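You operate a simulated robot arm through the tools that you are given. There is no shell and no other tool. Be economical: measure what you need, move in short steps, check, and stop when the job is done.

You run a simulated robot arm. Do the job below in one go: nothing can be reset, and whatever is moved stays where it is left.

JOB
Vacuum the dirt off the potting mat, then switch the shop vacuum off.
Fine: switch it on first; the wand ends upright in its holder.
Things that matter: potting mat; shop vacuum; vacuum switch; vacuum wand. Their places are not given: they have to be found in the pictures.

It is judged by the outcome, as a careful person would: the job done as asked, and still so three seconds after it is handed in. It fails if anything else is knocked over, pushed out of place, dropped, spilled or broken.

ROBOT AND FRAMES
A 6-joint arm with a two-finger parallel gripper, fixed in place. Base frame: the origin is at the foot of the arm, x ahead of it, y to its left, z up; the work surface is at about z = 780. Readings come in mm, degrees, newtons and seconds.
With the tool pointing down near the work surface it reaches from about 360 to 820 mm from the base axis. Its first joint turns from -166.0 to 166.0 degrees. Payload 3.91 kg.
The TCP is the grasp point between the finger pads, 30 mm short of the fingertips. In the tool frame z runs along the fingers and y along their closing line. Largest opening 110 mm; finger width 20, thickness 10; the body of the gripper, 48 by 112 mm, starts 55 mm behind the TCP.
Orientation is that of the tool frame in the base frame, as a unit quaternion [w, x, y, z]. With the fingers straight down and closing along the base's y, the tool's x points along the base's -x, its y along +y and its z along -z.

CONTROLS
- The arm moves only by the tool servo_tool. Its argument "targets" is a list of rows, each a list of 7 numbers: the shift along the tool's x, y, z in m, then the turn, a rotation vector about the tool's x, y, z in degrees, then the opening, from 0 (shut) to 1 (fully open). In form: [[tx, ty, tz, ax, ay, az, fingers], ...]. A call has 1 to 10 rows; each row shifts and turns the commanded pose from where the row before left it, along the tool's axes as they then stand. Rows are played at 5 a second. More than 50 mm and 8.6 degrees between two rows, or a gripper value outside its range, and nothing of the call is played. A pose out of reach is approached as far as the arm can. The call stops where the force on the tool passes 40 N (or 10 N more than at its start, if that is more) or the arm is blocked; 0.2 s more then pass. The fingers move at their own pace (about 45 mm/s each) and stop on an object; they squeeze with about 21 N. The grip force told is the motor's: it shows also when the fingers shut on nothing. Time passes only in rows, and 0.2 s behind the last, so rows that do not move let the fingers close. The reply holds the time, the measured pose of the TCP, the force on the tool along the base axes, the opening and the grip force, in the units named above and with some noise, with the torque about the TCP (base axes, N m) and any sound that the robot's microphone picked up.
- Cameras (640 x 400 px; columns grow to the right, rows downward): "scene" is fixed at [219, -502.7, 1627.1]; the picture's right is [0.92, -0.38, 0.00], its down [-0.21, -0.50, -0.84] and it looks along [0.32, 0.78, -0.54] (base axes); focal length 335 px, centre (320, 200). "wrist" rides on the gripper at [77, 7, -114] in the tool frame; the picture's right is [-0.09, 1.00, 0.00], its down [-0.80, -0.07, -0.59] and it looks along [-0.59, -0.05, 0.80] (tool axes); focal length 270 px, centre (320, 200).
- snapshot(camera): a new picture of that camera. The clock stands still meanwhile.
- raise_lower(by): slides the trunk up (or, below 0, down) by that many mm; the arm rides with it, the base frame stays. It gives what a move gives, with no picture.
- measure_at(camera, pixels): for up to 12 pixels [column, row] of the newest picture of that camera ("zoom" is the newest enlarged one), the place [x, y, z] in the base frame of the surface seen there, good to about 2 mm. The clock stands still meanwhile.
- enlarge(camera, box): a new picture of the part [left, top, right, bottom] of that camera's present view, enlarged. The clock stands still meanwhile.
- close_job(): hands the job in; it is judged then, once.

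Keep the steps short. Do not move on a guess: measure, check each grasp and each placing, and mend mistakes. In all there are 80 turns and 54 pictures (those below and enlarged ones count). Leave the gripper open and the arm clear of the work at the hand-in unless told otherwise, and finish with a single line.

The tools are called after ">>>" by a JSON object that holds its "fn" and its "kwargs". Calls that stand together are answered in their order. servo_tool: Moves the arm, as the interface text tells. Its arguments: {"type":"object","properties":{"targets":{"type":"array"}},"required":["targets"]} The other tools are called the same way: raise_lower (by) slides the trunk up or down; snapshot (camera) takes a picture; measure_at (camera, pixels) gives the place of the surface under pixels of a picture; enlarge (camera, box) takes an enlarged picture of a part of a camera's view; close_job () hands the job in.

At the start:

```text
clock: 0.0
tcp_pos: [391.9, 174.7, 1447.0]
ee_rot: [-0.001, 0.0, 1.0, 0.0]
force: [0.5, 0.2, 0.3]
torque: [0.01, -0.03, -0.02]
gripper_width: 109.9
finger_force: 0.0
trunk travel left (down, up): [-550.0, 60.0]
```

scene: 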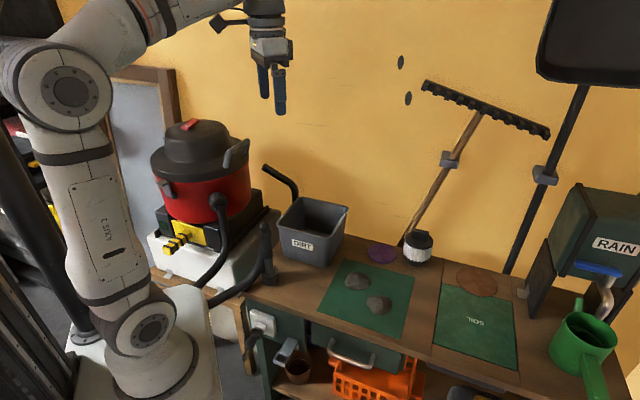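
wrist: 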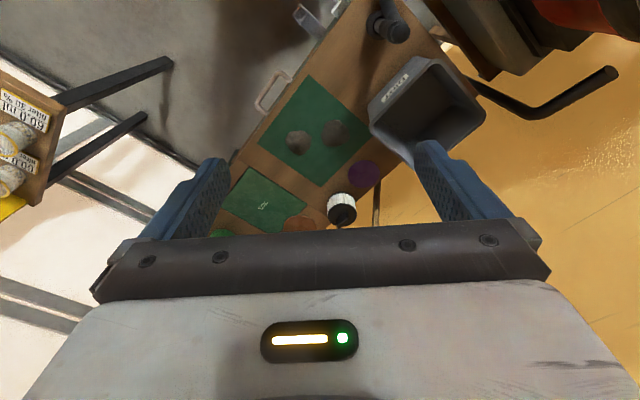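

I see the vacuum (red/black, around 200,170), a hose and wand near (265,250), and a green mat with dirt piles at (365,295). I'll enlarge these areas first.

>>> {"fn": "enlarge", "kwargs": {"camera": "scene", "box": [140, 100, 320, 320]}}

>>> {"fn": "enlarge", "kwargs": {"camera": "scene", "box": [230, 210, 450, 400]}}

```text
1.82 times, centred on (230, 210) of scene
```

zoom: 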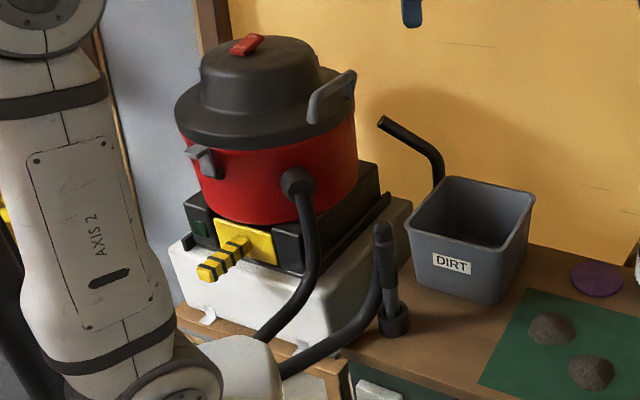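

```text
2.11 times, centred on (340, 305) of scene
```

zoom: 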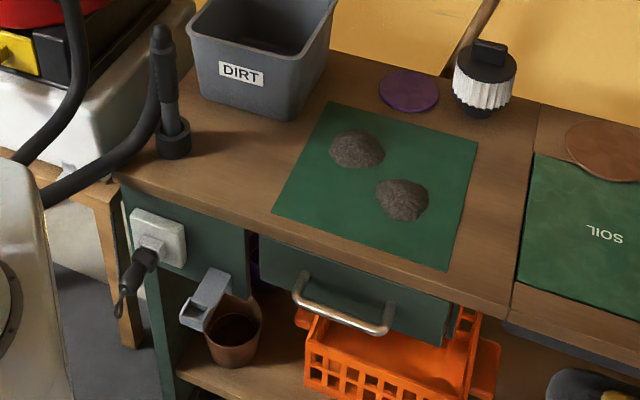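

Next I'll look closer at the candidate switches: the red part on top of the vacuum, the yellow striped part, and the socket.

>>> {"fn": "enlarge", "kwargs": {"camera": "scene", "box": [145, 190, 225, 260]}}

>>> {"fn": "enlarge", "kwargs": {"camera": "scene", "box": [145, 105, 255, 175]}}

>>> {"fn": "enlarge", "kwargs": {"camera": "scene", "box": [230, 210, 310, 270]}}

```text
5.71 times, centred on (185, 225) of scene
```

zoom: 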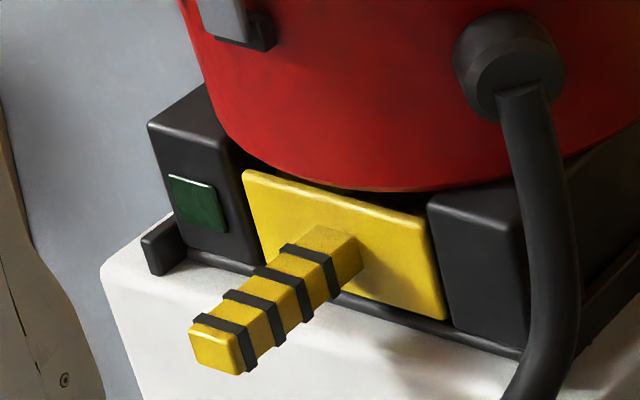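

```text
5.71 times, centred on (200, 140) of scene
```

zoom: 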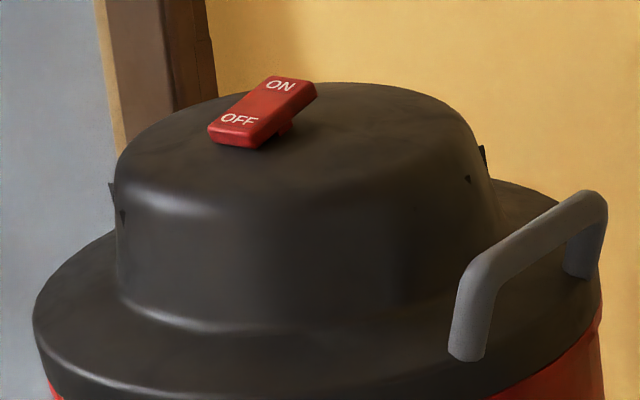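

```text
6.67 times, centred on (270, 240) of scene
```

zoom: 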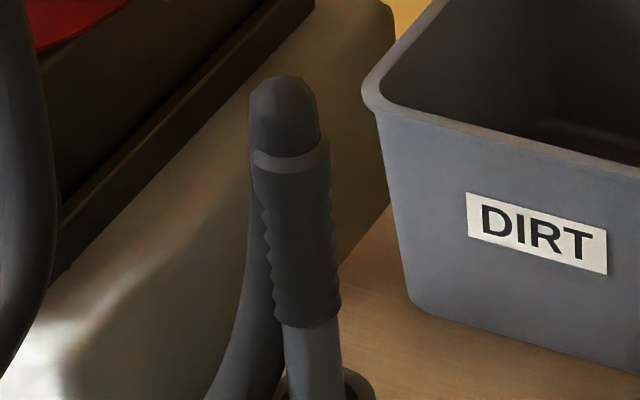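

The switch is the red rocker on top; its ON end is raised, so it's off. Now I'll measure the rocker, wand, holder, mat corners and dirt.

>>> {"fn": "measure_at", "kwargs": {"camera": "zoom", "pixels": [[285, 90], [285, 130], [295, 170], [300, 240], [306, 310], [312, 360], [270, 240], [332, 240], [365, 390], [365, 95]]}}

>>> {"fn": "measure_at", "kwargs": {"camera": "scene", "pixels": [[193, 119.9], [185.6, 126.3], [189, 123], [205, 128], [271, 278], [335, 262], [413, 285], [400, 335], [320, 309], [357, 281], [379, 305], [235, 150]]}}

>>> {"fn": "measure_at", "kwargs": {"camera": "scene", "pixels": [[278, 205], [346, 210], [297, 262], [330, 268], [290, 285], [250, 285], [225, 290], [216, 200], [215, 240], [200, 280], [417, 240], [383, 252]]}}

```text
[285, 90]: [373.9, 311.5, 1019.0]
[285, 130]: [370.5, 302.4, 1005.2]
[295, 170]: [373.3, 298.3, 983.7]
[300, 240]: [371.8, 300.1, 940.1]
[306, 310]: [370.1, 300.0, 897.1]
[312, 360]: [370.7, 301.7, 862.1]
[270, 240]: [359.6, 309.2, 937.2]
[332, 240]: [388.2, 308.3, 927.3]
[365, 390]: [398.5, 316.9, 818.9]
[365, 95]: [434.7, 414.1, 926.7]
```

```text
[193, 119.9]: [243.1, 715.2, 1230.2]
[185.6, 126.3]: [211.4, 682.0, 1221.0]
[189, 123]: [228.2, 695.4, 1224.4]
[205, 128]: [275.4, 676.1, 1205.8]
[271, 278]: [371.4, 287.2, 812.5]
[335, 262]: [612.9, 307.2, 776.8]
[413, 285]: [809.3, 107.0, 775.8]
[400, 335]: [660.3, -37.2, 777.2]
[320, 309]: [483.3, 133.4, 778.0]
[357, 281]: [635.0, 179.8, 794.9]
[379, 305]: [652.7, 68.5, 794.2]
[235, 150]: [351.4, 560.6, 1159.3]
```

```text
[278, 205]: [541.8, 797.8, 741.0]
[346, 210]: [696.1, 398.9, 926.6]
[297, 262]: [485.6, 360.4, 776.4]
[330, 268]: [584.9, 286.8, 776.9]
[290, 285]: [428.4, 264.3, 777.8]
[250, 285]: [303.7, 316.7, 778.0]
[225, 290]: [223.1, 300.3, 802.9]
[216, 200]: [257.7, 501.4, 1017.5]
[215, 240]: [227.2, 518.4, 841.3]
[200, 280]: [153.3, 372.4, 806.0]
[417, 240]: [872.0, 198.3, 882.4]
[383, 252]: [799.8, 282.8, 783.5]
```

The rocker centre is near (228,697,1224) with its ON end at (243,715,1230). The wand axis is about (374,311) with its top at z≈1020. I'll move high over toward the switch with the fingers closing.

>>> {"fn": "servo_tool", "kwargs": {"targets": [[0.012, 0.045, 0, 0, 0, 0, 0], [0.012, 0.045, 0, 0, 0, 0, 0], [0.012, 0.045, 0, 0, 0, 0, 0], [0.012, 0.045, 0, 0, 0, 0, 0], [0.012, 0.045, 0, 0, 0, 0, 0], [0.012, 0.045, 0, 0, 0, 0, 0], [0.012, 0.045, 0, 0, 0, 0, 0], [0.012, 0.045, 0, 0, 0, 0, 0], [0.012, 0.045, 0, 0, 0, 0, 0], [0.012, 0.045, 0, 0, 0, 0, 0]]}}

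>>> {"fn": "snapshot", "kwargs": {"camera": "wrist"}}

```text
clock: 2.2
tcp_pos: [257.2, 572.0, 1395.1]
ee_rot: [0.001, 0.0, 1.0, 0.001]
force: [-0.1, 0.3, 0.0]
torque: [-0.04, 0.0, -0.01]
gripper_width: 0.0
finger_force: 21.3
out of reach, approached as far as the arm can: row 8, 9, 10
trunk travel left (down, up): [-550.0, 60.0]
```

```text
46 pictures are left
```

wrist: 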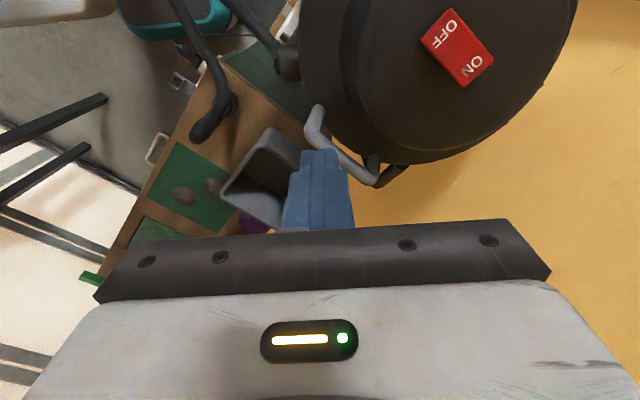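

The arm is at its reach limit here at z 1395. I'll measure the rocker in this wrist picture: ON text at (472,67), OFF at (443,33).

>>> {"fn": "measure_at", "kwargs": {"camera": "wrist", "pixels": [[472, 67], [443, 33], [457, 48], [485, 65], [463, 83], [430, 60], [318, 110], [380, 185], [420, 90], [500, 30]]}}

>>> {"fn": "raise_lower", "kwargs": {"by": 60}}

```text
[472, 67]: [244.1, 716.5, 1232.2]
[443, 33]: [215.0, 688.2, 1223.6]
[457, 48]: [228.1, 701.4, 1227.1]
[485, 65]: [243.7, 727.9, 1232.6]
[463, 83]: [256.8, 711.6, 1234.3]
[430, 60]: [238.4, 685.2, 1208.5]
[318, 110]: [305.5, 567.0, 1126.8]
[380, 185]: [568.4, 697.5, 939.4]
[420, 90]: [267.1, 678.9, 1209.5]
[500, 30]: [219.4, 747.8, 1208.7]
```

```text
clock: 3.2
tcp_pos: [258.0, 569.2, 1456.6]
ee_rot: [0.0, 0.0, 1.0, 0.001]
force: [0.0, -0.1, 0.9]
torque: [-0.02, 0.01, 0.0]
gripper_width: 0.0
finger_force: 20.8
trunk travel left (down, up): [-610.0, 0.0]
```

The ON end centre is (245,717,1232). I'll go down and over to about TCP z 1310 above it.

>>> {"fn": "servo_tool", "kwargs": {"targets": [[0, 0, 0.045, 0, 0, 0, 0], [0.003, 0.03, 0.035, 0, 0, 0, 0], [0.003, 0.04, 0.025, 0, 0, 0, 0], [0.003, 0.04, 0.02, 0, 0, 0, 0], [0.004, 0.038, 0.02, 0, 0, 0, 0], [0, 0, 0, 0, 0, 0, 0]]}}

```text
clock: 4.6
tcp_pos: [246.4, 663.4, 1325.1]
ee_rot: [-0.001, 0.0, 1.0, 0.001]
force: [-0.4, -0.6, 0.4]
torque: [0.06, 0.02, -0.01]
gripper_width: 0.1
finger_force: 20.6
out of reach, approached as far as the arm can: row 4, 5
trunk travel left (down, up): [-610.0, 0.0]
```

It's at the reach limit with the tool vertical. I'll tilt the fingers outward (+y) by 25° to gain reach.

>>> {"fn": "servo_tool", "kwargs": {"targets": [[0, 0, 0, -8.3, 0, 0, 0], [0, 0, 0, -8.3, 0, 0, 0], [0, 0, 0, -8.3, 0, 0, 0], [0, 0, 0, 0, 0, 0, 0]]}}

```text
clock: 5.6
tcp_pos: [245.1, 665.4, 1324.2]
ee_rot: [0.0, 0.0, 1.0, 0.001]
force: [0.1, 0.0, -0.6]
torque: [0.01, 0.0, -0.01]
gripper_width: 0.2
finger_force: 20.8
out of reach, approached as far as the arm can: row 1, 2, 3
trunk travel left (down, up): [-610.0, 0.0]
```

No tilt happened because it's stuck at the limit. I'll back off inward first, then tilt.

>>> {"fn": "servo_tool", "kwargs": {"targets": [[0, -0.045, 0, 0, 0, 0, 0], [0, -0.03, 0, 0, 0, 0, 0], [0, 0, 0, 0, 0, 0, 0], [0, 0, 0, -8.3, 0, 0, 0], [0, 0, 0, -8.3, 0, 0, 0], [0, 0, 0, -8.3, 0, 0, 0], [0, 0, 0, 0, 0, 0, 0]]}}

```text
clock: 7.2
tcp_pos: [261.0, 655.9, 1345.4]
ee_rot: [-0.002, -0.001, 1.0, 0.018]
force: [-0.5, 0.3, -0.2]
torque: [0.01, 0.02, -0.01]
gripper_width: 0.1
finger_force: 21.2
out of reach, approached as far as the arm can: row 1, 2, 4, 5, 6
trunk travel left (down, up): [-610.0, 0.0]
```

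The commanded pose apparently keeps accumulating. I'll undo the tilts and back off to a clearly reachable pose to resynchronise.

>>> {"fn": "servo_tool", "kwargs": {"targets": [[0, 0, 0, 8.3, 0, 0, 0], [0, 0, 0, 8.3, 0, 0, 0], [0, 0, 0, 8.3, 0, 0, 0], [0, -0.04, 0, 0, 0, 0, 0], [0, -0.04, 0, 0, 0, 0, 0], [0, 0, 0, 0, 0, 0, 0]]}}

```text
clock: 8.6
tcp_pos: [240.4, 510.8, 1328.2]
ee_rot: [-0.002, -0.001, 0.98, -0.199]
force: [0.1, 0.7, 0.3]
torque: [0.0, 0.0, -0.02]
gripper_width: 0.1
finger_force: 21.2
out of reach, approached as far as the arm can: row 1, 2, 3
trunk travel left (down, up): [-610.0, 0.0]
```

It's synced now, with the tilt at +23° (wrong way). I'll rotate back through vertical.

>>> {"fn": "servo_tool", "kwargs": {"targets": [[0, 0, 0, -8, 0, 0, 0], [0, 0, 0, -8, 0, 0, 0], [0, 0, 0, -7, 0, 0, 0], [0, 0, 0, -8, 0, 0, 0], [0, 0, 0, 0, 0, 0, 0]]}}

```text
clock: 9.8
tcp_pos: [240.9, 510.4, 1328.6]
ee_rot: [-0.002, 0.0, 0.997, 0.072]
force: [0.0, 0.7, 0.1]
torque: [-0.01, 0.02, -0.01]
gripper_width: 0.0
finger_force: 21.1
trunk travel left (down, up): [-610.0, 0.0]
```

>>> {"fn": "servo_tool", "kwargs": {"targets": [[0, 0, 0, -8, 0, 0, 0], [0, 0, 0, -8, 0, 0, 0], [0, 0, 0, -8, 0, 0, 0], [0, 0, 0, 0, 0, 0, 0]]}}

```text
clock: 10.8
tcp_pos: [241.6, 510.9, 1328.1]
ee_rot: [-0.002, 0.001, 0.961, 0.278]
force: [0.8, 0.1, -0.3]
torque: [-0.01, 0.01, -0.01]
gripper_width: 0.0
finger_force: 21.1
trunk travel left (down, up): [-610.0, 0.0]
```

The tilt is now −32° toward +y. Moving to hover at TCP (246,711,1300).

>>> {"fn": "servo_tool", "kwargs": {"targets": [[-0.001, 0.031, 0.026, 0, 0, 0, 0], [-0.001, 0.031, 0.026, 0, 0, 0, 0], [-0.001, 0.031, 0.026, 0, 0, 0, 0], [-0.001, 0.031, 0.026, 0, 0, 0, 0], [-0.001, 0.031, 0.026, 0, 0, 0, 0], [0, 0, 0, 0, 0, 0, 0]]}}

>>> {"fn": "snapshot", "kwargs": {"camera": "wrist"}}

```text
clock: 12.2
tcp_pos: [247.2, 708.2, 1303.2]
ee_rot: [-0.001, 0.001, 0.961, 0.277]
force: [0.3, 0.1, 0.0]
torque: [0.01, 0.01, 0.0]
gripper_width: 0.1
finger_force: 21.2
trunk travel left (down, up): [-610.0, 0.0]
```

```text
45 pictures are left
```

wrist: 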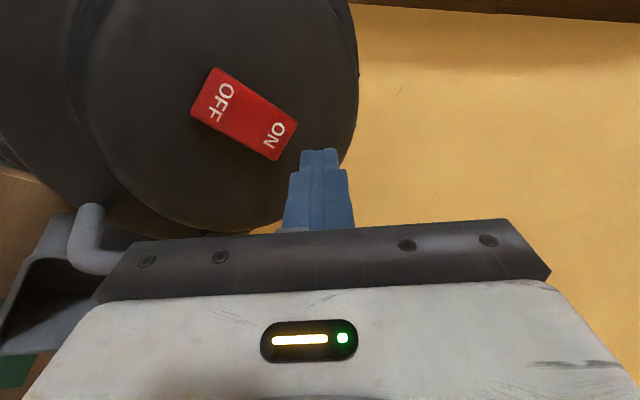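

I'm hovering over it. Next, straight down 34 mm, then gentle press steps.

>>> {"fn": "servo_tool", "kwargs": {"targets": [[0, -0.0106, 0.017, 0, 0, 0, 0], [0, -0.0106, 0.017, 0, 0, 0, 0], [0, -0.0016, 0.0026, 0, 0, 0, 0], [0, -0.0016, 0.0026, 0, 0, 0, 0], [0, -0.0016, 0.0026, 0, 0, 0, 0], [0, -0.0016, 0.0026, 0, 0, 0, 0], [0, -0.0016, 0.0026, 0, 0, 0, 0]]}}

```text
clock: 13.8
tcp_pos: [246.6, 708.6, 1254.7]
ee_rot: [0.0, 0.001, 0.959, 0.285]
force: [6.4, 5.9, 39.0]
torque: [0.54, 0.13, -0.14]
gripper_width: 0.0
finger_force: 21.4
trunk travel left (down, up): [-610.0, 0.0]
```

39 N is acting and there's no sound yet. I'll back off a little and look.

>>> {"fn": "servo_tool", "kwargs": {"targets": [[0, 0.0106, -0.017, 0, 0, 0, 0], [0, 0.016, -0.0255, 0, 0, 0, 0], [0, 0, 0, 0, 0, 0, 0]]}}

>>> {"fn": "enlarge", "kwargs": {"camera": "scene", "box": [145, 95, 255, 165]}}

```text
clock: 14.6
tcp_pos: [245.5, 710.1, 1296.0]
ee_rot: [-0.002, 0.001, 0.961, 0.276]
force: [0.4, 0.0, 0.2]
torque: [0.01, -0.01, 0.02]
gripper_width: 0.0
finger_force: 20.6
trunk travel left (down, up): [-610.0, 0.0]
```

```text
5.71 times, centred on (200, 130) of scene
```

zoom: 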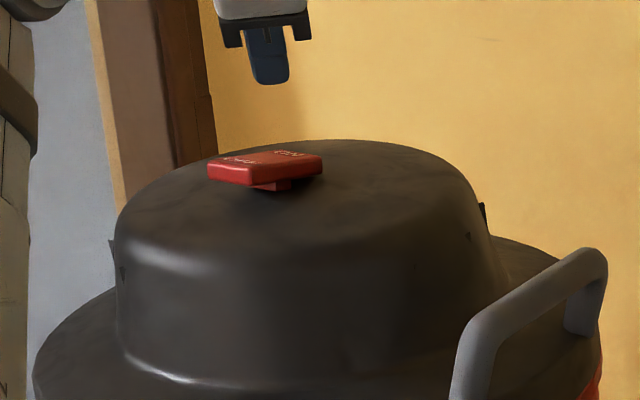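

The rocker appears flipped, with the OFF end raised. I'll verify its heights.

>>> {"fn": "measure_at", "kwargs": {"camera": "zoom", "pixels": [[235, 162], [295, 154], [228, 175], [312, 165]]}}

>>> {"fn": "servo_tool", "kwargs": {"targets": [[0, 0, -0.03, 0, 0, 0, 0], [0, 0, -0.03, 0, 0, 0, 0], [0, 0, 0, 0, 0, 0, 0]]}}

>>> {"fn": "snapshot", "kwargs": {"camera": "wrist"}}

```text
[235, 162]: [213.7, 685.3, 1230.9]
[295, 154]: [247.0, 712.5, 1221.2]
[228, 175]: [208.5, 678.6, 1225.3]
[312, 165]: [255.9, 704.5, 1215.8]
```

```text
clock: 15.4
tcp_pos: [243.9, 677.3, 1348.0]
ee_rot: [-0.001, 0.001, 0.961, 0.276]
force: [0.6, 0.5, -0.4]
torque: [-0.04, -0.01, 0.02]
gripper_width: 0.0
finger_force: 20.6
trunk travel left (down, up): [-610.0, 0.0]
```

```text
43 pictures are left
```

wrist: 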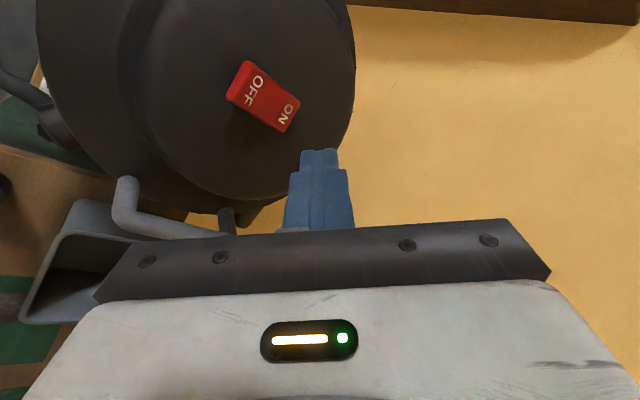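

The switch is now ON (ON end 1221, OFF end 1231), but I heard no motor. I'll check the power: the plug at (255,335) and the base block at (185,230).

>>> {"fn": "enlarge", "kwargs": {"camera": "scene", "box": [235, 300, 315, 385]}}

>>> {"fn": "enlarge", "kwargs": {"camera": "scene", "box": [145, 110, 285, 260]}}

>>> {"fn": "servo_tool", "kwargs": {"targets": [[0, 0, 0, 0, 0, 0, 0], [0, 0, 0, 0, 0, 0, 0], [0, 0, 0, 0, 0, 0, 0], [0, 0, 0, 0, 0, 0, 0], [0, 0, 0, 0, 0, 0, 0]]}}

```text
4.71 times, centred on (275, 342) of scene
```

zoom: 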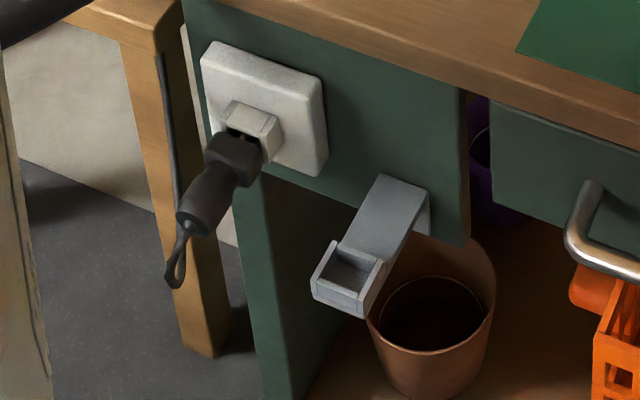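

```text
2.67 times, centred on (215, 185) of scene
```

zoom: 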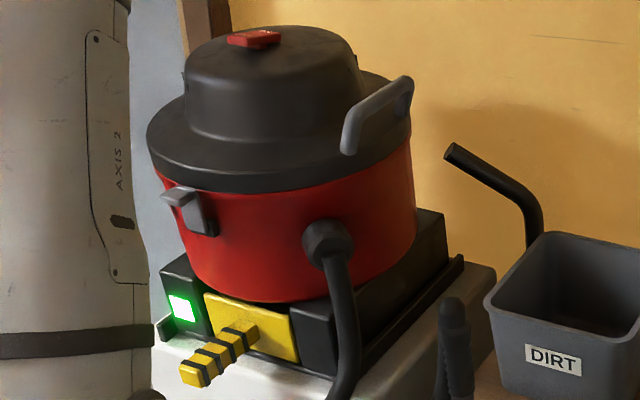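

```text
clock: 16.6
tcp_pos: [243.3, 677.9, 1348.1]
ee_rot: [-0.001, 0.001, 0.961, 0.277]
force: [-0.2, -0.2, 0.0]
torque: [0.03, 0.01, 0.0]
gripper_width: 0.4
finger_force: 20.3
trunk travel left (down, up): [-610.0, 0.0]
```

The green lamp is lit, so the vacuum is running. I'll go back toward the wand, return to vertical and open the fingers.

>>> {"fn": "servo_tool", "kwargs": {"targets": [[-0.014, -0.034, -0.022, 0, 0, 0, 1], [-0.014, -0.034, -0.022, 0, 0, 0, 1], [-0.014, -0.034, -0.022, 0, 0, 0, 1], [-0.014, -0.034, -0.022, 0, 0, 0, 1], [-0.014, -0.034, -0.022, 0, 0, 0, 1], [-0.014, -0.034, -0.022, 0, 0, 0, 1], [-0.014, -0.034, -0.022, 0, 0, 0, 1], [-0.014, -0.034, -0.022, 0, 0, 0, 1], [0, 0, 0, 8, 0, 0, 1], [0, 0, 0, 8, 0, 0, 1]]}}

>>> {"fn": "servo_tool", "kwargs": {"targets": [[0, 0, 0, 8, 0, 0, 1], [0, 0, 0, 8, 0, 0, 1], [0, 0, 0, 0, 0, 0, 1]]}}

>>> {"fn": "snapshot", "kwargs": {"camera": "wrist"}}

>>> {"fn": "snapshot", "kwargs": {"camera": "scene"}}

```text
clock: 18.8
tcp_pos: [358.0, 355.8, 1352.0]
ee_rot: [-0.001, 0.0, 0.99, 0.14]
force: [-1.2, -0.2, 1.0]
torque: [-0.02, -0.01, -0.01]
gripper_width: 109.9
finger_force: 0.0
trunk travel left (down, up): [-610.0, 0.0]
```

```text
clock: 19.6
tcp_pos: [358.0, 354.8, 1351.7]
ee_rot: [-0.002, 0.0, 1.0, 0.001]
force: [0.0, -0.8, 0.5]
torque: [0.0, -0.02, 0.01]
gripper_width: 110.2
finger_force: 0.1
trunk travel left (down, up): [-610.0, 0.0]
```

```text
40 pictures are left
```

wrist: 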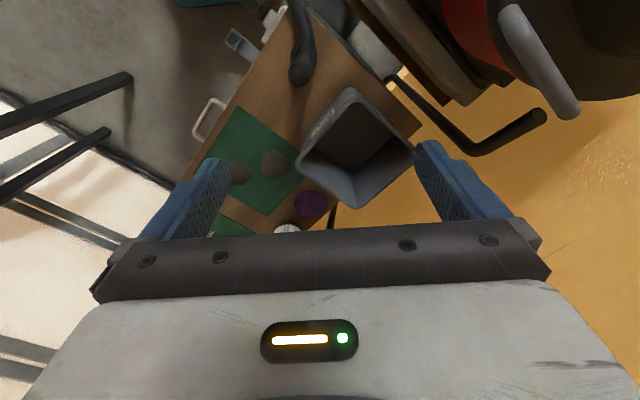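

```text
39 pictures are left
```

scene: 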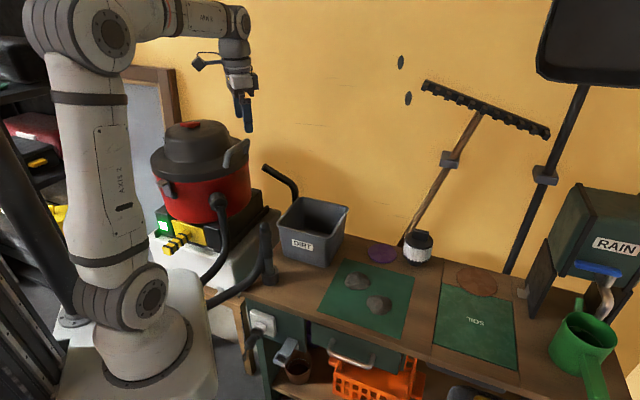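

I'll enlarge the wand as seen from the wrist, around (300,50).

>>> {"fn": "enlarge", "kwargs": {"camera": "wrist", "box": [250, 0, 370, 100]}}

>>> {"fn": "enlarge", "kwargs": {"camera": "scene", "box": [195, 190, 305, 310]}}

```text
4.00 times, centred on (310, 50) of wrist
```

zoom: 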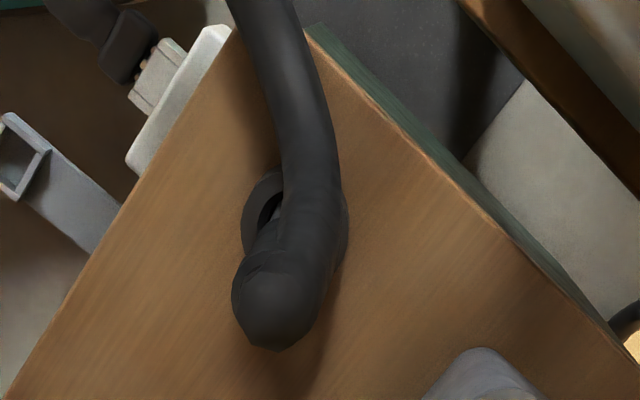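

```text
3.33 times, centred on (250, 250) of scene
```

zoom: 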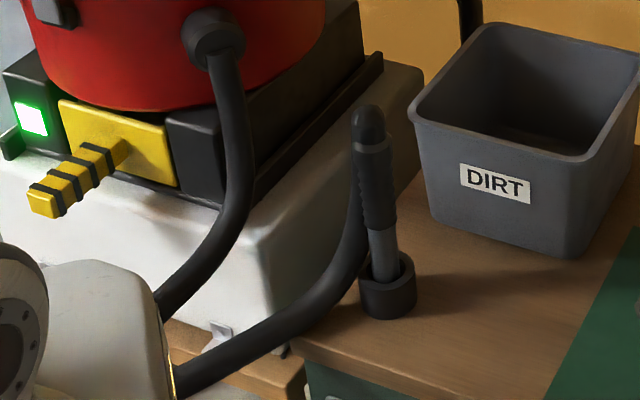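

The hose leaves the wand top toward −x, so fingers closing along y straddle it. I'll measure the wand top and hose, and the mat corners.

>>> {"fn": "measure_at", "kwargs": {"camera": "wrist", "pixels": [[300, 70], [300, 78], [298, 84], [292, 72], [308, 72], [309, 45], [305, 35], [300, 15], [288, 50]]}}

>>> {"fn": "measure_at", "kwargs": {"camera": "scene", "pixels": [[345, 260.5], [413.5, 277.5], [400, 337], [319, 309], [350, 282], [365, 282], [357, 274], [369, 305], [390, 305], [379, 313], [356, 288], [379, 297]]}}

>>> {"fn": "measure_at", "kwargs": {"camera": "zoom", "pixels": [[368, 108], [370, 120], [354, 130], [383, 130], [352, 180], [372, 180], [392, 180], [383, 245], [365, 280], [385, 293], [412, 280], [380, 265]]}}

```text
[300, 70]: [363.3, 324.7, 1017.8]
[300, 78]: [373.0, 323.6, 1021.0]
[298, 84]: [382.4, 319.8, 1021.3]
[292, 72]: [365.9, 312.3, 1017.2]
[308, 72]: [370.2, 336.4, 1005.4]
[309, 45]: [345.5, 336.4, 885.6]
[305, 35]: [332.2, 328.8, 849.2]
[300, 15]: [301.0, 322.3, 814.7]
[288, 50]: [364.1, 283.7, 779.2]
```

```text
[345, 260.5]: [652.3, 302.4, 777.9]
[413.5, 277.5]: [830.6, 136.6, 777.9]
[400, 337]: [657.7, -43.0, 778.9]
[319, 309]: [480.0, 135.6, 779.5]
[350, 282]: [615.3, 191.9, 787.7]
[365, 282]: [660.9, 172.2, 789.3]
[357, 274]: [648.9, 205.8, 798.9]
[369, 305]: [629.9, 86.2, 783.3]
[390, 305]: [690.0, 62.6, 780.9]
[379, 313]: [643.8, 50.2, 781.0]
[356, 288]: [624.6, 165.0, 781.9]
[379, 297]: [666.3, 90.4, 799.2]
```

```text
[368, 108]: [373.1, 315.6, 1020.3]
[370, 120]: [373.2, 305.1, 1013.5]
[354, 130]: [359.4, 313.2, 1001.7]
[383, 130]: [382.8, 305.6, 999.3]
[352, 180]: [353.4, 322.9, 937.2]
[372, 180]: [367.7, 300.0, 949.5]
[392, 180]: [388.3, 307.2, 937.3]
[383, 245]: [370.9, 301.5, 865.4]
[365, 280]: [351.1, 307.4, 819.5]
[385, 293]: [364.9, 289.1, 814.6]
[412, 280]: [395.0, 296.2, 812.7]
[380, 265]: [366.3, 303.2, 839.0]
```

The wand axis is about (374,317) with its top at z 1021. I'll descend to TCP z 1090 with fingers fully open and check.

>>> {"fn": "servo_tool", "kwargs": {"targets": [[-0.008, -0.019, 0.035, 0, 0, 0, 1], [-0.008, -0.019, 0.035, 0, 0, 0, 1], [0, 0, 0.045, 0, 0, 0, 1], [0, 0, 0.045, 0, 0, 0, 1], [0, 0, 0.045, 0, 0, 0, 1], [0, 0, 0.045, 0, 0, 0, 1], [0, 0, 0, 0, 0, 0, 1]]}}

>>> {"fn": "snapshot", "kwargs": {"camera": "wrist"}}

```text
clock: 21.2
tcp_pos: [372.8, 317.2, 1105.1]
ee_rot: [-0.001, -0.001, 1.0, 0.002]
force: [-0.8, 0.3, -0.1]
torque: [-0.03, -0.02, -0.04]
gripper_width: 110.2
finger_force: 0.1
trunk travel left (down, up): [-610.0, 0.0]
```

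```text
36 pictures are left
```

wrist: 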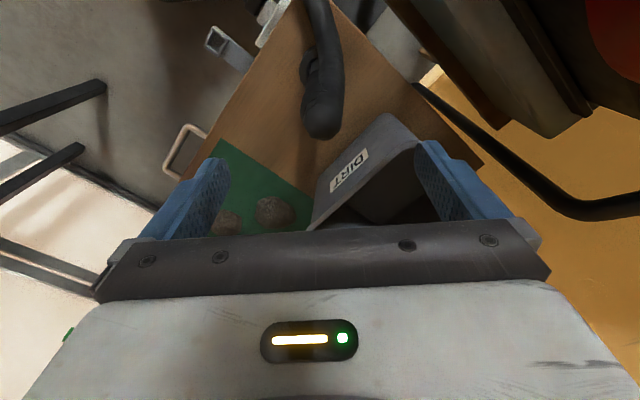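

The wand sits centred at (322,125). A quick check measurement of its top and the nearby bin edge.

>>> {"fn": "measure_at", "kwargs": {"camera": "wrist", "pixels": [[320, 115], [320, 130], [304, 120], [339, 120], [322, 137], [330, 85], [335, 50], [385, 118], [312, 70], [325, 20]]}}

```text
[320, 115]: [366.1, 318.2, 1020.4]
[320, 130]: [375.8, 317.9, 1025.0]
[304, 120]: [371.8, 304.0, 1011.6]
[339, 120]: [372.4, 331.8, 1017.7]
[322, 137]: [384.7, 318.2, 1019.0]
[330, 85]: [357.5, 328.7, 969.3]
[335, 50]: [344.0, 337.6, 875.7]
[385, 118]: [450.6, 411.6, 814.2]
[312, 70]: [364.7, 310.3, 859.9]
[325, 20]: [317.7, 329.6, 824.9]
```

The hose leaves toward azimuth ~147°, so I'll yaw +30° about tool z so the fingers straddle it, then descend to z≈979.

>>> {"fn": "servo_tool", "kwargs": {"targets": [[0, 0, 0, 0, 0, 8, 1], [0, 0, 0, 0, 0, 8, 1], [0, 0, 0, 0, 0, 8, 1], [0, 0, 0, 0, 0, 6, 1], [0, 0, 0.04, 0, 0, 0, 0.7], [0, 0, 0.03, 0, 0, 0, 0.7], [0, 0, 0, 0, 0, 0, 0.7]]}}

>>> {"fn": "snapshot", "kwargs": {"camera": "wrist"}}

```text
clock: 22.8
tcp_pos: [374.4, 317.5, 1031.4]
ee_rot: [-0.002, 0.259, 0.966, 0.001]
force: [0.1, 0.2, -0.5]
torque: [0.0, -0.02, 0.01]
gripper_width: 77.2
finger_force: 0.2
trunk travel left (down, up): [-610.0, 0.0]
```

```text
35 pictures are left
```

wrist: 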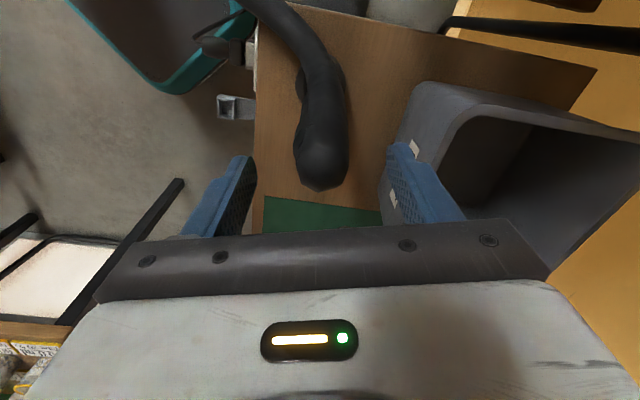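

The wand is centred between the fingers with the hose running straight back. Descending 52 mm.

>>> {"fn": "servo_tool", "kwargs": {"targets": [[0, 0, 0.02, 0, 0, 0, 0.7], [0, 0, 0.02, 0, 0, 0, 0.7], [0, 0, 0.012, 0, 0, 0, 0.7], [0, 0, 0, 0, 0, 0, 0.7]]}}

>>> {"fn": "snapshot", "kwargs": {"camera": "wrist"}}

>>> {"fn": "enlarge", "kwargs": {"camera": "scene", "box": [210, 170, 330, 310]}}

```text
clock: 23.8
tcp_pos: [373.2, 316.9, 977.9]
ee_rot: [-0.002, 0.259, 0.966, 0.0]
force: [-0.4, 0.1, 0.6]
torque: [0.02, -0.02, 0.02]
gripper_width: 76.9
finger_force: 0.0
trunk travel left (down, up): [-610.0, 0.0]
```

```text
34 pictures are left
```

wrist: 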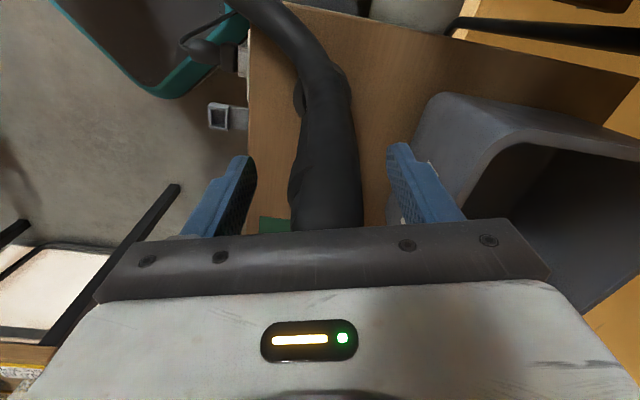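

```text
2.86 times, centred on (270, 240) of scene
```

zoom: 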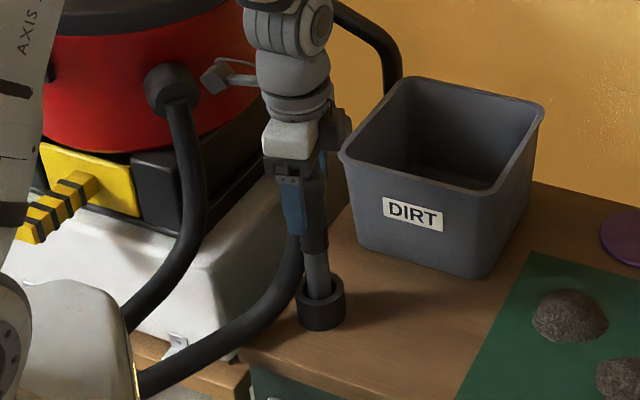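

The wand is between the pads. Closing.

>>> {"fn": "servo_tool", "kwargs": {"targets": [[0, 0, 0, 0, 0, 0, 0.4], [0, 0, 0, 0, 0, 0, 0.25], [0, 0, 0, 0, 0, 0, 0], [0, 0, 0, 0, 0, 0, 0], [0, 0, 0, 0, 0, 0, 0]]}}

```text
clock: 25.0
tcp_pos: [373.3, 316.0, 978.8]
ee_rot: [-0.002, 0.259, 0.966, 0.0]
force: [-0.2, -0.1, -1.1]
torque: [0.02, -0.05, 0.02]
gripper_width: 31.0
finger_force: 21.3
trunk travel left (down, up): [-610.0, 0.0]
```

Gripped at 31 mm. Lifting straight up 60 mm.

>>> {"fn": "servo_tool", "kwargs": {"targets": [[0, 0, -0.015, 0, 0, 0, 0], [0, 0, -0.015, 0, 0, 0, 0], [0, 0, -0.015, 0, 0, 0, 0], [0, 0, -0.015, 0, 0, 0, 0], [0, 0, 0, 0, 0, 0, 0]]}}

>>> {"fn": "enlarge", "kwargs": {"camera": "scene", "box": [210, 170, 330, 310]}}

```text
clock: 26.2
tcp_pos: [371.2, 318.6, 1039.1]
ee_rot: [-0.003, 0.259, 0.966, 0.001]
force: [0.0, -1.2, -1.3]
torque: [0.01, 0.01, 0.01]
gripper_width: 31.1
finger_force: 21.1
trunk travel left (down, up): [-610.0, 0.0]
```

```text
2.86 times, centred on (270, 240) of scene
```

zoom: 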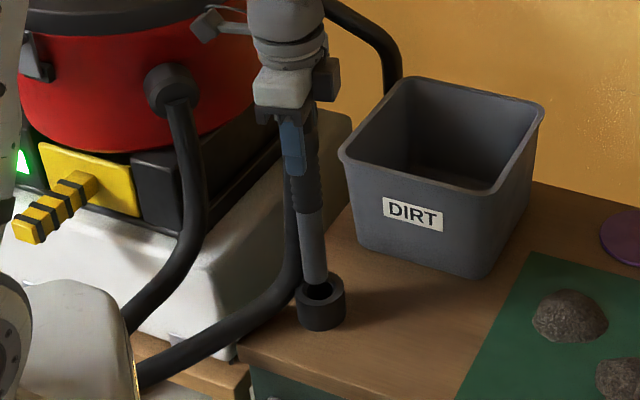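

The wand lifts cleanly. I'll measure its bottom end and the holder.

>>> {"fn": "measure_at", "kwargs": {"camera": "zoom", "pixels": [[312, 265], [313, 275], [315, 282], [302, 262], [326, 262], [322, 294], [320, 310], [298, 292], [344, 292], [308, 215]]}}

```text
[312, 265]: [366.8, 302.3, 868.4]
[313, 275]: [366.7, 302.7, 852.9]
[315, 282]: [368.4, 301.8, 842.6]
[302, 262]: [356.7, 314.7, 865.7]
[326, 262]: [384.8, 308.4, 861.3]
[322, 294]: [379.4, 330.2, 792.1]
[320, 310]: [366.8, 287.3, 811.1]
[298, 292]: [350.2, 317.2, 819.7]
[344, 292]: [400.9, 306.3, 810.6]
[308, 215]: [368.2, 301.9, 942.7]
```

The nozzle end is about 197 mm below the TCP. I'll carry the wand away from the bin toward (500,190), nozzle at z≈842.

>>> {"fn": "servo_tool", "kwargs": {"targets": [[-0.0293, -0.0077, 0, 0, 0, 0, 0], [-0.0293, -0.0077, 0, 0, 0, 0, 0], [-0.0293, -0.0077, 0, 0, 0, 0, 0], [-0.0293, -0.0077, 0, 0, 0, 0, 0], [-0.0293, -0.0077, 0, 0, 0, 0, 0], [-0.0293, -0.0077, 0, 0, 0, 0, 0], [0, 0, 0, 0, 0, -8, 0], [0, 0, 0, 0, 0, -8, 0], [0, 0, 0, 0, 0, -8, 0], [0, 0, 0, 0, 0, 0, 0]]}}

>>> {"fn": "snapshot", "kwargs": {"camera": "scene"}}

```text
clock: 28.4
tcp_pos: [502.9, 189.4, 1037.2]
ee_rot: [-0.002, 0.051, 0.999, 0.001]
force: [0.6, 0.2, -1.4]
torque: [-0.02, -0.01, 0.01]
gripper_width: 31.4
finger_force: 20.9
trunk travel left (down, up): [-610.0, 0.0]
```

```text
31 pictures are left
```

scene: 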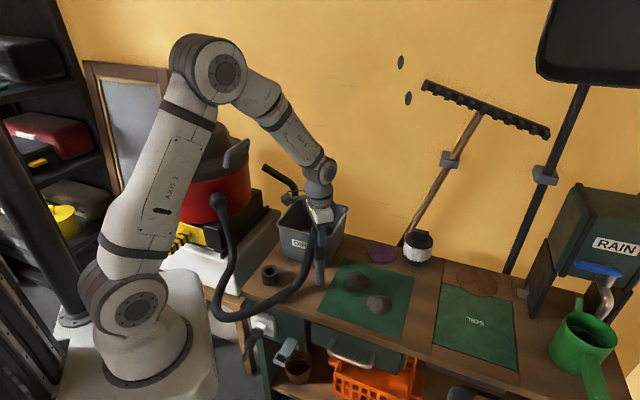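

The hose trails freely. Next, over pile 1 at (638,185), nozzle about 12 mm above its top.

>>> {"fn": "servo_tool", "kwargs": {"targets": [[-0.0337, 0.0025, 0, 0, 0, 0, 0], [-0.0337, 0.0025, 0, 0, 0, 0, 0], [-0.0337, 0.0025, 0, 0, 0, 0, 0], [-0.0337, 0.0025, 0, 0, 0, 0, 0], [0, 0, 0.014, 0, 0, 0, 0], [0, 0, 0.013, 0, 0, 0, 0], [0, 0, 0, 0, 0, 0, 0]]}}

>>> {"fn": "enlarge", "kwargs": {"camera": "scene", "box": [290, 180, 450, 350]}}

```text
clock: 30.0
tcp_pos: [637.6, 184.5, 1009.6]
ee_rot: [-0.002, 0.053, 0.999, 0.002]
force: [-0.1, 0.2, -0.5]
torque: [0.0, 0.0, 0.0]
gripper_width: 31.2
finger_force: 20.3
trunk travel left (down, up): [-610.0, 0.0]
```

```text
2.35 times, centred on (370, 265) of scene
```

zoom: 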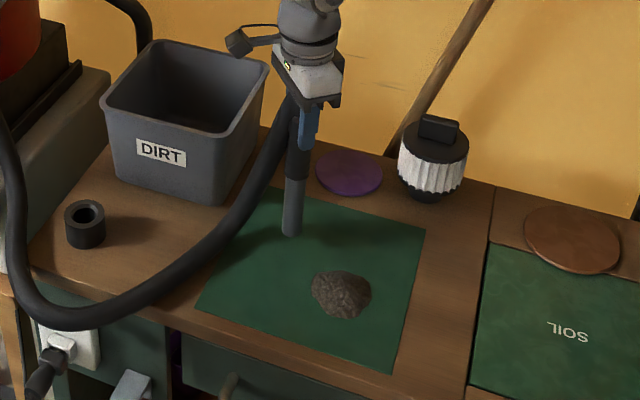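

Pile 1 is gone. On to pile 2 at (660,73).

>>> {"fn": "servo_tool", "kwargs": {"targets": [[-0.0067, -0.0218, 0, 0, 0, 0, 0], [-0.0067, -0.0218, 0, 0, 0, 0, 0], [-0.0067, -0.0218, 0, 0, 0, 0, 0], [-0.0067, -0.0218, 0, 0, 0, 0, 0], [-0.0067, -0.0218, 0, 0, 0, 0, 0], [0, 0, 0, 0, 0, 0, 0]]}}

>>> {"fn": "enlarge", "kwargs": {"camera": "scene", "box": [290, 180, 450, 350]}}

```text
clock: 31.4
tcp_pos: [659.8, 74.6, 1010.0]
ee_rot: [-0.002, 0.052, 0.999, 0.0]
force: [-0.3, -0.5, -1.0]
torque: [0.0, -0.03, 0.02]
gripper_width: 31.2
finger_force: 21.3
trunk travel left (down, up): [-610.0, 0.0]
```

```text
2.35 times, centred on (370, 265) of scene
```

zoom: 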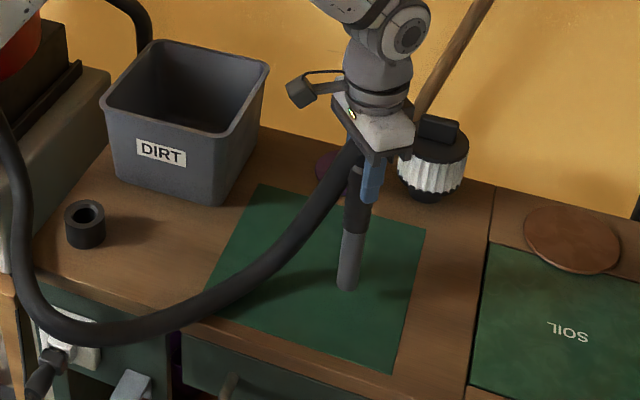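

The mat looks clean. I'll lift and carry the wand back to (505,190) to see the mat fully.

>>> {"fn": "servo_tool", "kwargs": {"targets": [[0, 0, -0.015, 0, 0, 0, 0], [0, 0, -0.015, 0, 0, 0, 0], [0.0332, 0.0197, 0, 0, 0, 0, 0], [0.0332, 0.0197, 0, 0, 0, 0, 0], [0.0332, 0.0197, 0, 0, 0, 0, 0], [0.0332, 0.0197, 0, 0, 0, 0, 0], [0.0332, 0.0197, 0, 0, 0, 0, 0], [0, 0, 0, 0, 0, 0, 0]]}}

>>> {"fn": "enlarge", "kwargs": {"camera": "scene", "box": [240, 200, 440, 360]}}

```text
clock: 33.2
tcp_pos: [504.3, 191.1, 1042.0]
ee_rot: [-0.002, 0.052, 0.999, 0.0]
force: [0.6, -0.3, -1.5]
torque: [0.0, 0.0, 0.01]
gripper_width: 31.3
finger_force: 20.6
trunk travel left (down, up): [-610.0, 0.0]
```

```text
2.50 times, centred on (340, 280) of scene
```

zoom: 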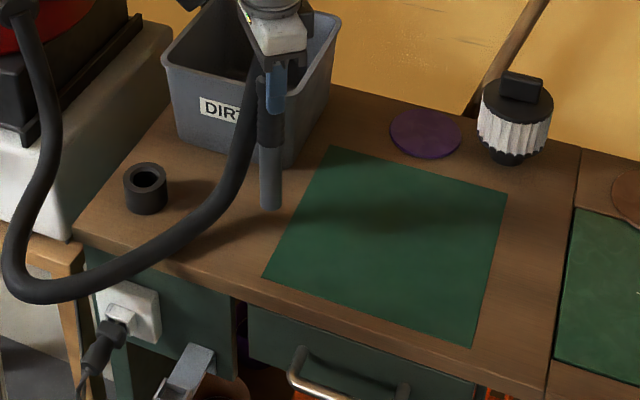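

The mat is clean. I'll measure the holder rim and the wand's lower end to align the reinsertion.

>>> {"fn": "measure_at", "kwargs": {"camera": "zoom", "pixels": [[127, 178], [165, 180], [146, 165], [146, 192], [130, 185], [161, 170], [270, 200], [259, 195], [281, 195], [270, 155], [150, 180], [271, 207]]}}

```text
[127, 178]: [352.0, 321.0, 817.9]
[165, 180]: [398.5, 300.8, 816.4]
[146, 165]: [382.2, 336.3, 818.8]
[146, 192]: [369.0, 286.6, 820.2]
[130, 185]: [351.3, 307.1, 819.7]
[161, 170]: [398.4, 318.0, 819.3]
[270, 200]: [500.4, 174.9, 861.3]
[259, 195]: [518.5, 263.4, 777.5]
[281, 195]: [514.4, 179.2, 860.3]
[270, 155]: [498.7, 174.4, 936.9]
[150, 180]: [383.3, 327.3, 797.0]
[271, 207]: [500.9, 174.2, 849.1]
```

The holder centre is about (375.5,311.5), consistent with the grasp pose (373.3,316). I'll rotate back and return above the holder.

>>> {"fn": "servo_tool", "kwargs": {"targets": [[0, 0, 0, 0, 0, 8, 0], [0, 0, 0, 0, 0, 8, 0], [0, 0, 0, 0, 0, 8, 0], [0.0293, 0.0071, 0, 0, 0, 0, 0], [0.0293, 0.0071, 0, 0, 0, 0, 0], [0.0293, 0.0071, 0, 0, 0, 0, 0], [0.0293, 0.0071, 0, 0, 0, 0, 0], [0.0293, 0.0071, 0, 0, 0, 0, 0], [0.0293, 0.0071, 0, 0, 0, 0, 0], [0, 0, 0, 0, 0, 0, 0]]}}

>>> {"fn": "enlarge", "kwargs": {"camera": "scene", "box": [230, 210, 310, 300]}}

```text
clock: 35.4
tcp_pos: [374.8, 313.4, 1041.0]
ee_rot: [-0.003, 0.259, 0.966, 0.001]
force: [0.6, -0.8, -2.2]
torque: [0.02, -0.03, 0.0]
gripper_width: 31.4
finger_force: 21.0
trunk travel left (down, up): [-610.0, 0.0]
```

```text
4.44 times, centred on (270, 255) of scene
```

zoom: 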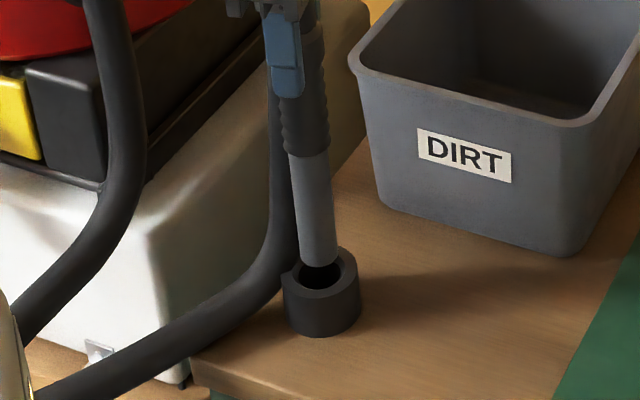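

I'll nudge by (−1,+2.5) mm and lower slowly into the holder.

>>> {"fn": "servo_tool", "kwargs": {"targets": [[0.0021, 0.0017, 0, 0, 0, 0, 0], [0, 0, 0.015, 0, 0, 0, 0], [0, 0, 0.01, 0, 0, 0, 0], [0, 0, 0.008, 0, 0, 0, 0], [0, 0, 0.008, 0, 0, 0, 0], [0, 0, 0, 0, 0, 0, 0]]}}

>>> {"fn": "enlarge", "kwargs": {"camera": "scene", "box": [230, 210, 310, 300]}}

```text
clock: 36.8
tcp_pos: [370.9, 317.6, 1001.2]
ee_rot: [-0.002, 0.258, 0.966, 0.001]
force: [3.4, 3.2, 0.9]
torque: [0.41, -0.52, 0.04]
gripper_width: 31.3
finger_force: 20.7
trunk travel left (down, up): [-610.0, 0.0]
```

```text
4.44 times, centred on (270, 255) of scene
```

zoom: 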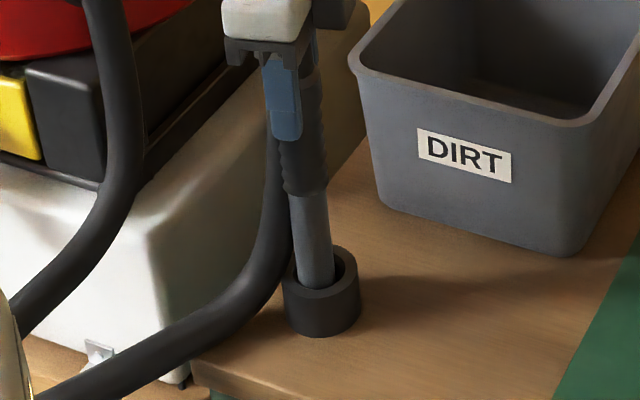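

It's in the holder with about 5 N side force toward +x,+y. I'll shift slightly that way and lower the last 21 mm.

>>> {"fn": "servo_tool", "kwargs": {"targets": [[-0.0018, 0.0019, 0, 0, 0, 0, 0], [0, 0, 0.006, 0, 0, 0, 0], [0, 0, 0.006, 0, 0, 0, 0], [0, 0, 0.005, 0, 0, 0, 0], [0, 0, 0.002, 0, 0, 0, 0], [0, 0, 0, 0, 0, 0, 0]]}}

```text
clock: 38.2
tcp_pos: [374.8, 316.8, 981.6]
ee_rot: [-0.003, 0.259, 0.966, 0.002]
force: [0.6, 0.2, -1.0]
torque: [-0.02, 0.0, 0.03]
gripper_width: 30.8
finger_force: 21.2
trunk travel left (down, up): [-610.0, 0.0]
```

No side force now. Lowering the last 2.5 mm, then opening to 0.7.

>>> {"fn": "servo_tool", "kwargs": {"targets": [[0, 0, 0.0015, 0, 0, 0, 0], [0, 0, 0.001, 0, 0, 0, 0], [0, 0, 0, 0, 0, 0, 0]]}}

>>> {"fn": "servo_tool", "kwargs": {"targets": [[0, 0, 0, 0, 0, 0, 0.4], [0, 0, 0, 0, 0, 0, 0.7], [0, 0, 0, 0, 0, 0, 0.7], [0, 0, 0, 0, 0, 0, 0.7]]}}

>>> {"fn": "enlarge", "kwargs": {"camera": "scene", "box": [230, 210, 310, 300]}}

```text
clock: 39.0
tcp_pos: [374.4, 317.7, 979.0]
ee_rot: [-0.003, 0.258, 0.966, 0.001]
force: [0.2, -0.4, -0.6]
torque: [0.03, 0.01, 0.02]
gripper_width: 31.0
finger_force: 21.3
trunk travel left (down, up): [-610.0, 0.0]
```

```text
clock: 40.0
tcp_pos: [376.0, 317.5, 979.3]
ee_rot: [-0.003, 0.258, 0.966, 0.001]
force: [0.3, -0.5, 0.4]
torque: [-0.02, 0.01, 0.03]
gripper_width: 77.0
finger_force: 0.0
trunk travel left (down, up): [-610.0, 0.0]
```

```text
4.44 times, centred on (270, 255) of scene
```

zoom: 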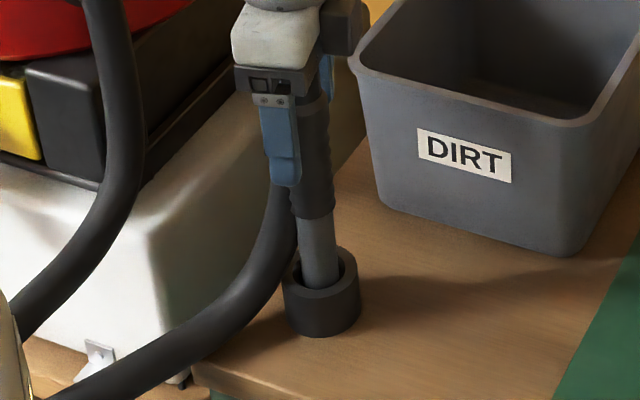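

The wand is standing in the holder. Withdrawing straight up.

>>> {"fn": "servo_tool", "kwargs": {"targets": [[0, 0, -0.02, 0, 0, 0, 0.7], [0, 0, -0.03, 0, 0, 0, 0.7], [0, 0, -0.04, 0, 0, 0, 0.7], [0, 0, -0.045, 0, 0, 0, 0.7], [0, 0, -0.045, 0, 0, 0, 0.7], [0, 0, -0.045, 0, 0, 0, 0.7], [0, 0, -0.045, 0, 0, 0, 0.7], [0, 0, -0.045, 0, 0, 0, 0.7], [0, 0, -0.045, 0, 0, 0, 0.7], [0, 0, 0, 0, 0, 0, 0.7]]}}

>>> {"fn": "enlarge", "kwargs": {"camera": "scene", "box": [210, 190, 330, 310]}}

```text
clock: 42.2
tcp_pos: [377.8, 314.8, 1342.6]
ee_rot: [-0.002, 0.258, 0.966, 0.001]
force: [-0.6, 0.2, -0.1]
torque: [0.02, 0.03, 0.0]
gripper_width: 77.1
finger_force: 0.1
trunk travel left (down, up): [-610.0, 0.0]
```

```text
3.33 times, centred on (270, 250) of scene
```

zoom: 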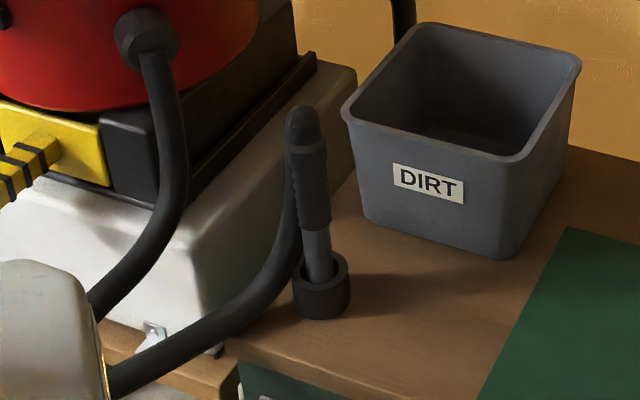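

The wand is upright. Now for switching off: yaw back −30° and tilt −32°, closing the fingers.

>>> {"fn": "measure_at", "kwargs": {"camera": "zoom", "pixels": [[302, 112], [290, 180], [309, 180], [328, 180], [318, 250]]}}

>>> {"fn": "servo_tool", "kwargs": {"targets": [[0, 0, 0, 0, 0, -8, 0], [0, 0, 0, 0, 0, -8, 0], [0, 0, 0, 0, 0, -8, 0], [0, 0, 0, 0, 0, -6, 0], [0, 0, 0, -8, 0, 0, 0], [0, 0, 0, -8, 0, 0, 0], [0, 0, 0, -8, 0, 0, 0], [0, 0, 0, -8, 0, 0, 0], [0, 0, 0, 0, 0, 0, 0]]}}

```text
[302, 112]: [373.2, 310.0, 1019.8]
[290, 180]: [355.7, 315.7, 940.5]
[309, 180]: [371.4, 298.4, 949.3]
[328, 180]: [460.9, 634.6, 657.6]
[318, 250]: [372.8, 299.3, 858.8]
```

```text
clock: 44.2
tcp_pos: [375.9, 316.4, 1338.0]
ee_rot: [-0.002, 0.001, 0.961, 0.277]
force: [0.9, -0.4, -0.8]
torque: [0.02, 0.0, -0.01]
gripper_width: 0.0
finger_force: 21.2
trunk travel left (down, up): [-610.0, 0.0]
```

Moving to hover above the raised OFF end: target TCP (213,677,1305).

>>> {"fn": "servo_tool", "kwargs": {"targets": [[0.0181, 0.0321, 0.0243, 0, 0, 0, 0], [0.0181, 0.0321, 0.0243, 0, 0, 0, 0], [0.0181, 0.0321, 0.0243, 0, 0, 0, 0], [0.0181, 0.0321, 0.0243, 0, 0, 0, 0], [0.0181, 0.0321, 0.0243, 0, 0, 0, 0], [0.0181, 0.0321, 0.0243, 0, 0, 0, 0], [0.0181, 0.0321, 0.0243, 0, 0, 0, 0], [0.0181, 0.0321, 0.0243, 0, 0, 0, 0], [0.0181, 0.0321, 0.0243, 0, 0, 0, 0], [0, 0, 0, 0, 0, 0, 0]]}}

>>> {"fn": "snapshot", "kwargs": {"camera": "wrist"}}

```text
clock: 46.4
tcp_pos: [213.1, 675.5, 1308.7]
ee_rot: [-0.002, 0.001, 0.961, 0.277]
force: [0.0, -0.3, 0.2]
torque: [-0.01, 0.0, 0.02]
gripper_width: 0.0
finger_force: 21.0
trunk travel left (down, up): [-610.0, 0.0]
```

```text
23 pictures are left
```

wrist: 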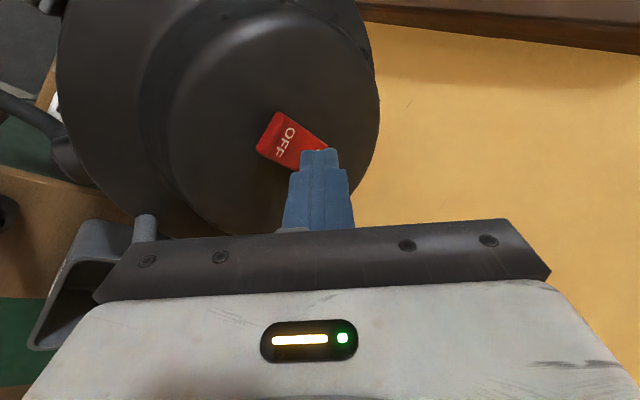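

Descending 42 mm, then pressing in 3 mm steps.

>>> {"fn": "servo_tool", "kwargs": {"targets": [[0, -0.0111, 0.0178, 0, 0, 0, 0], [0, -0.0111, 0.0178, 0, 0, 0, 0], [0, -0.0016, 0.0026, 0, 0, 0, 0], [0, -0.0016, 0.0026, 0, 0, 0, 0], [0, -0.0016, 0.0026, 0, 0, 0, 0], [0, -0.0016, 0.0026, 0, 0, 0, 0], [0, -0.0016, 0.0026, 0, 0, 0, 0]]}}

>>> {"fn": "enlarge", "kwargs": {"camera": "scene", "box": [145, 105, 285, 255]}}

```text
clock: 48.0
tcp_pos: [211.9, 677.2, 1254.2]
ee_rot: [-0.001, 0.0, 0.96, 0.28]
force: [-3.0, 0.3, 14.2]
torque: [0.14, -0.06, 0.04]
gripper_width: 0.0
finger_force: 21.0
trunk travel left (down, up): [-610.0, 0.0]
```

```text
2.67 times, centred on (215, 180) of scene
```

zoom: 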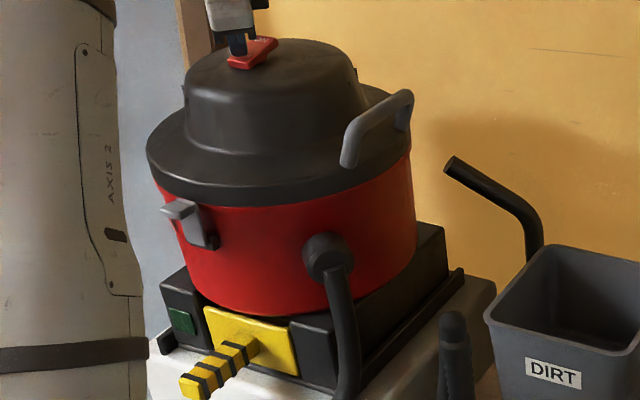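

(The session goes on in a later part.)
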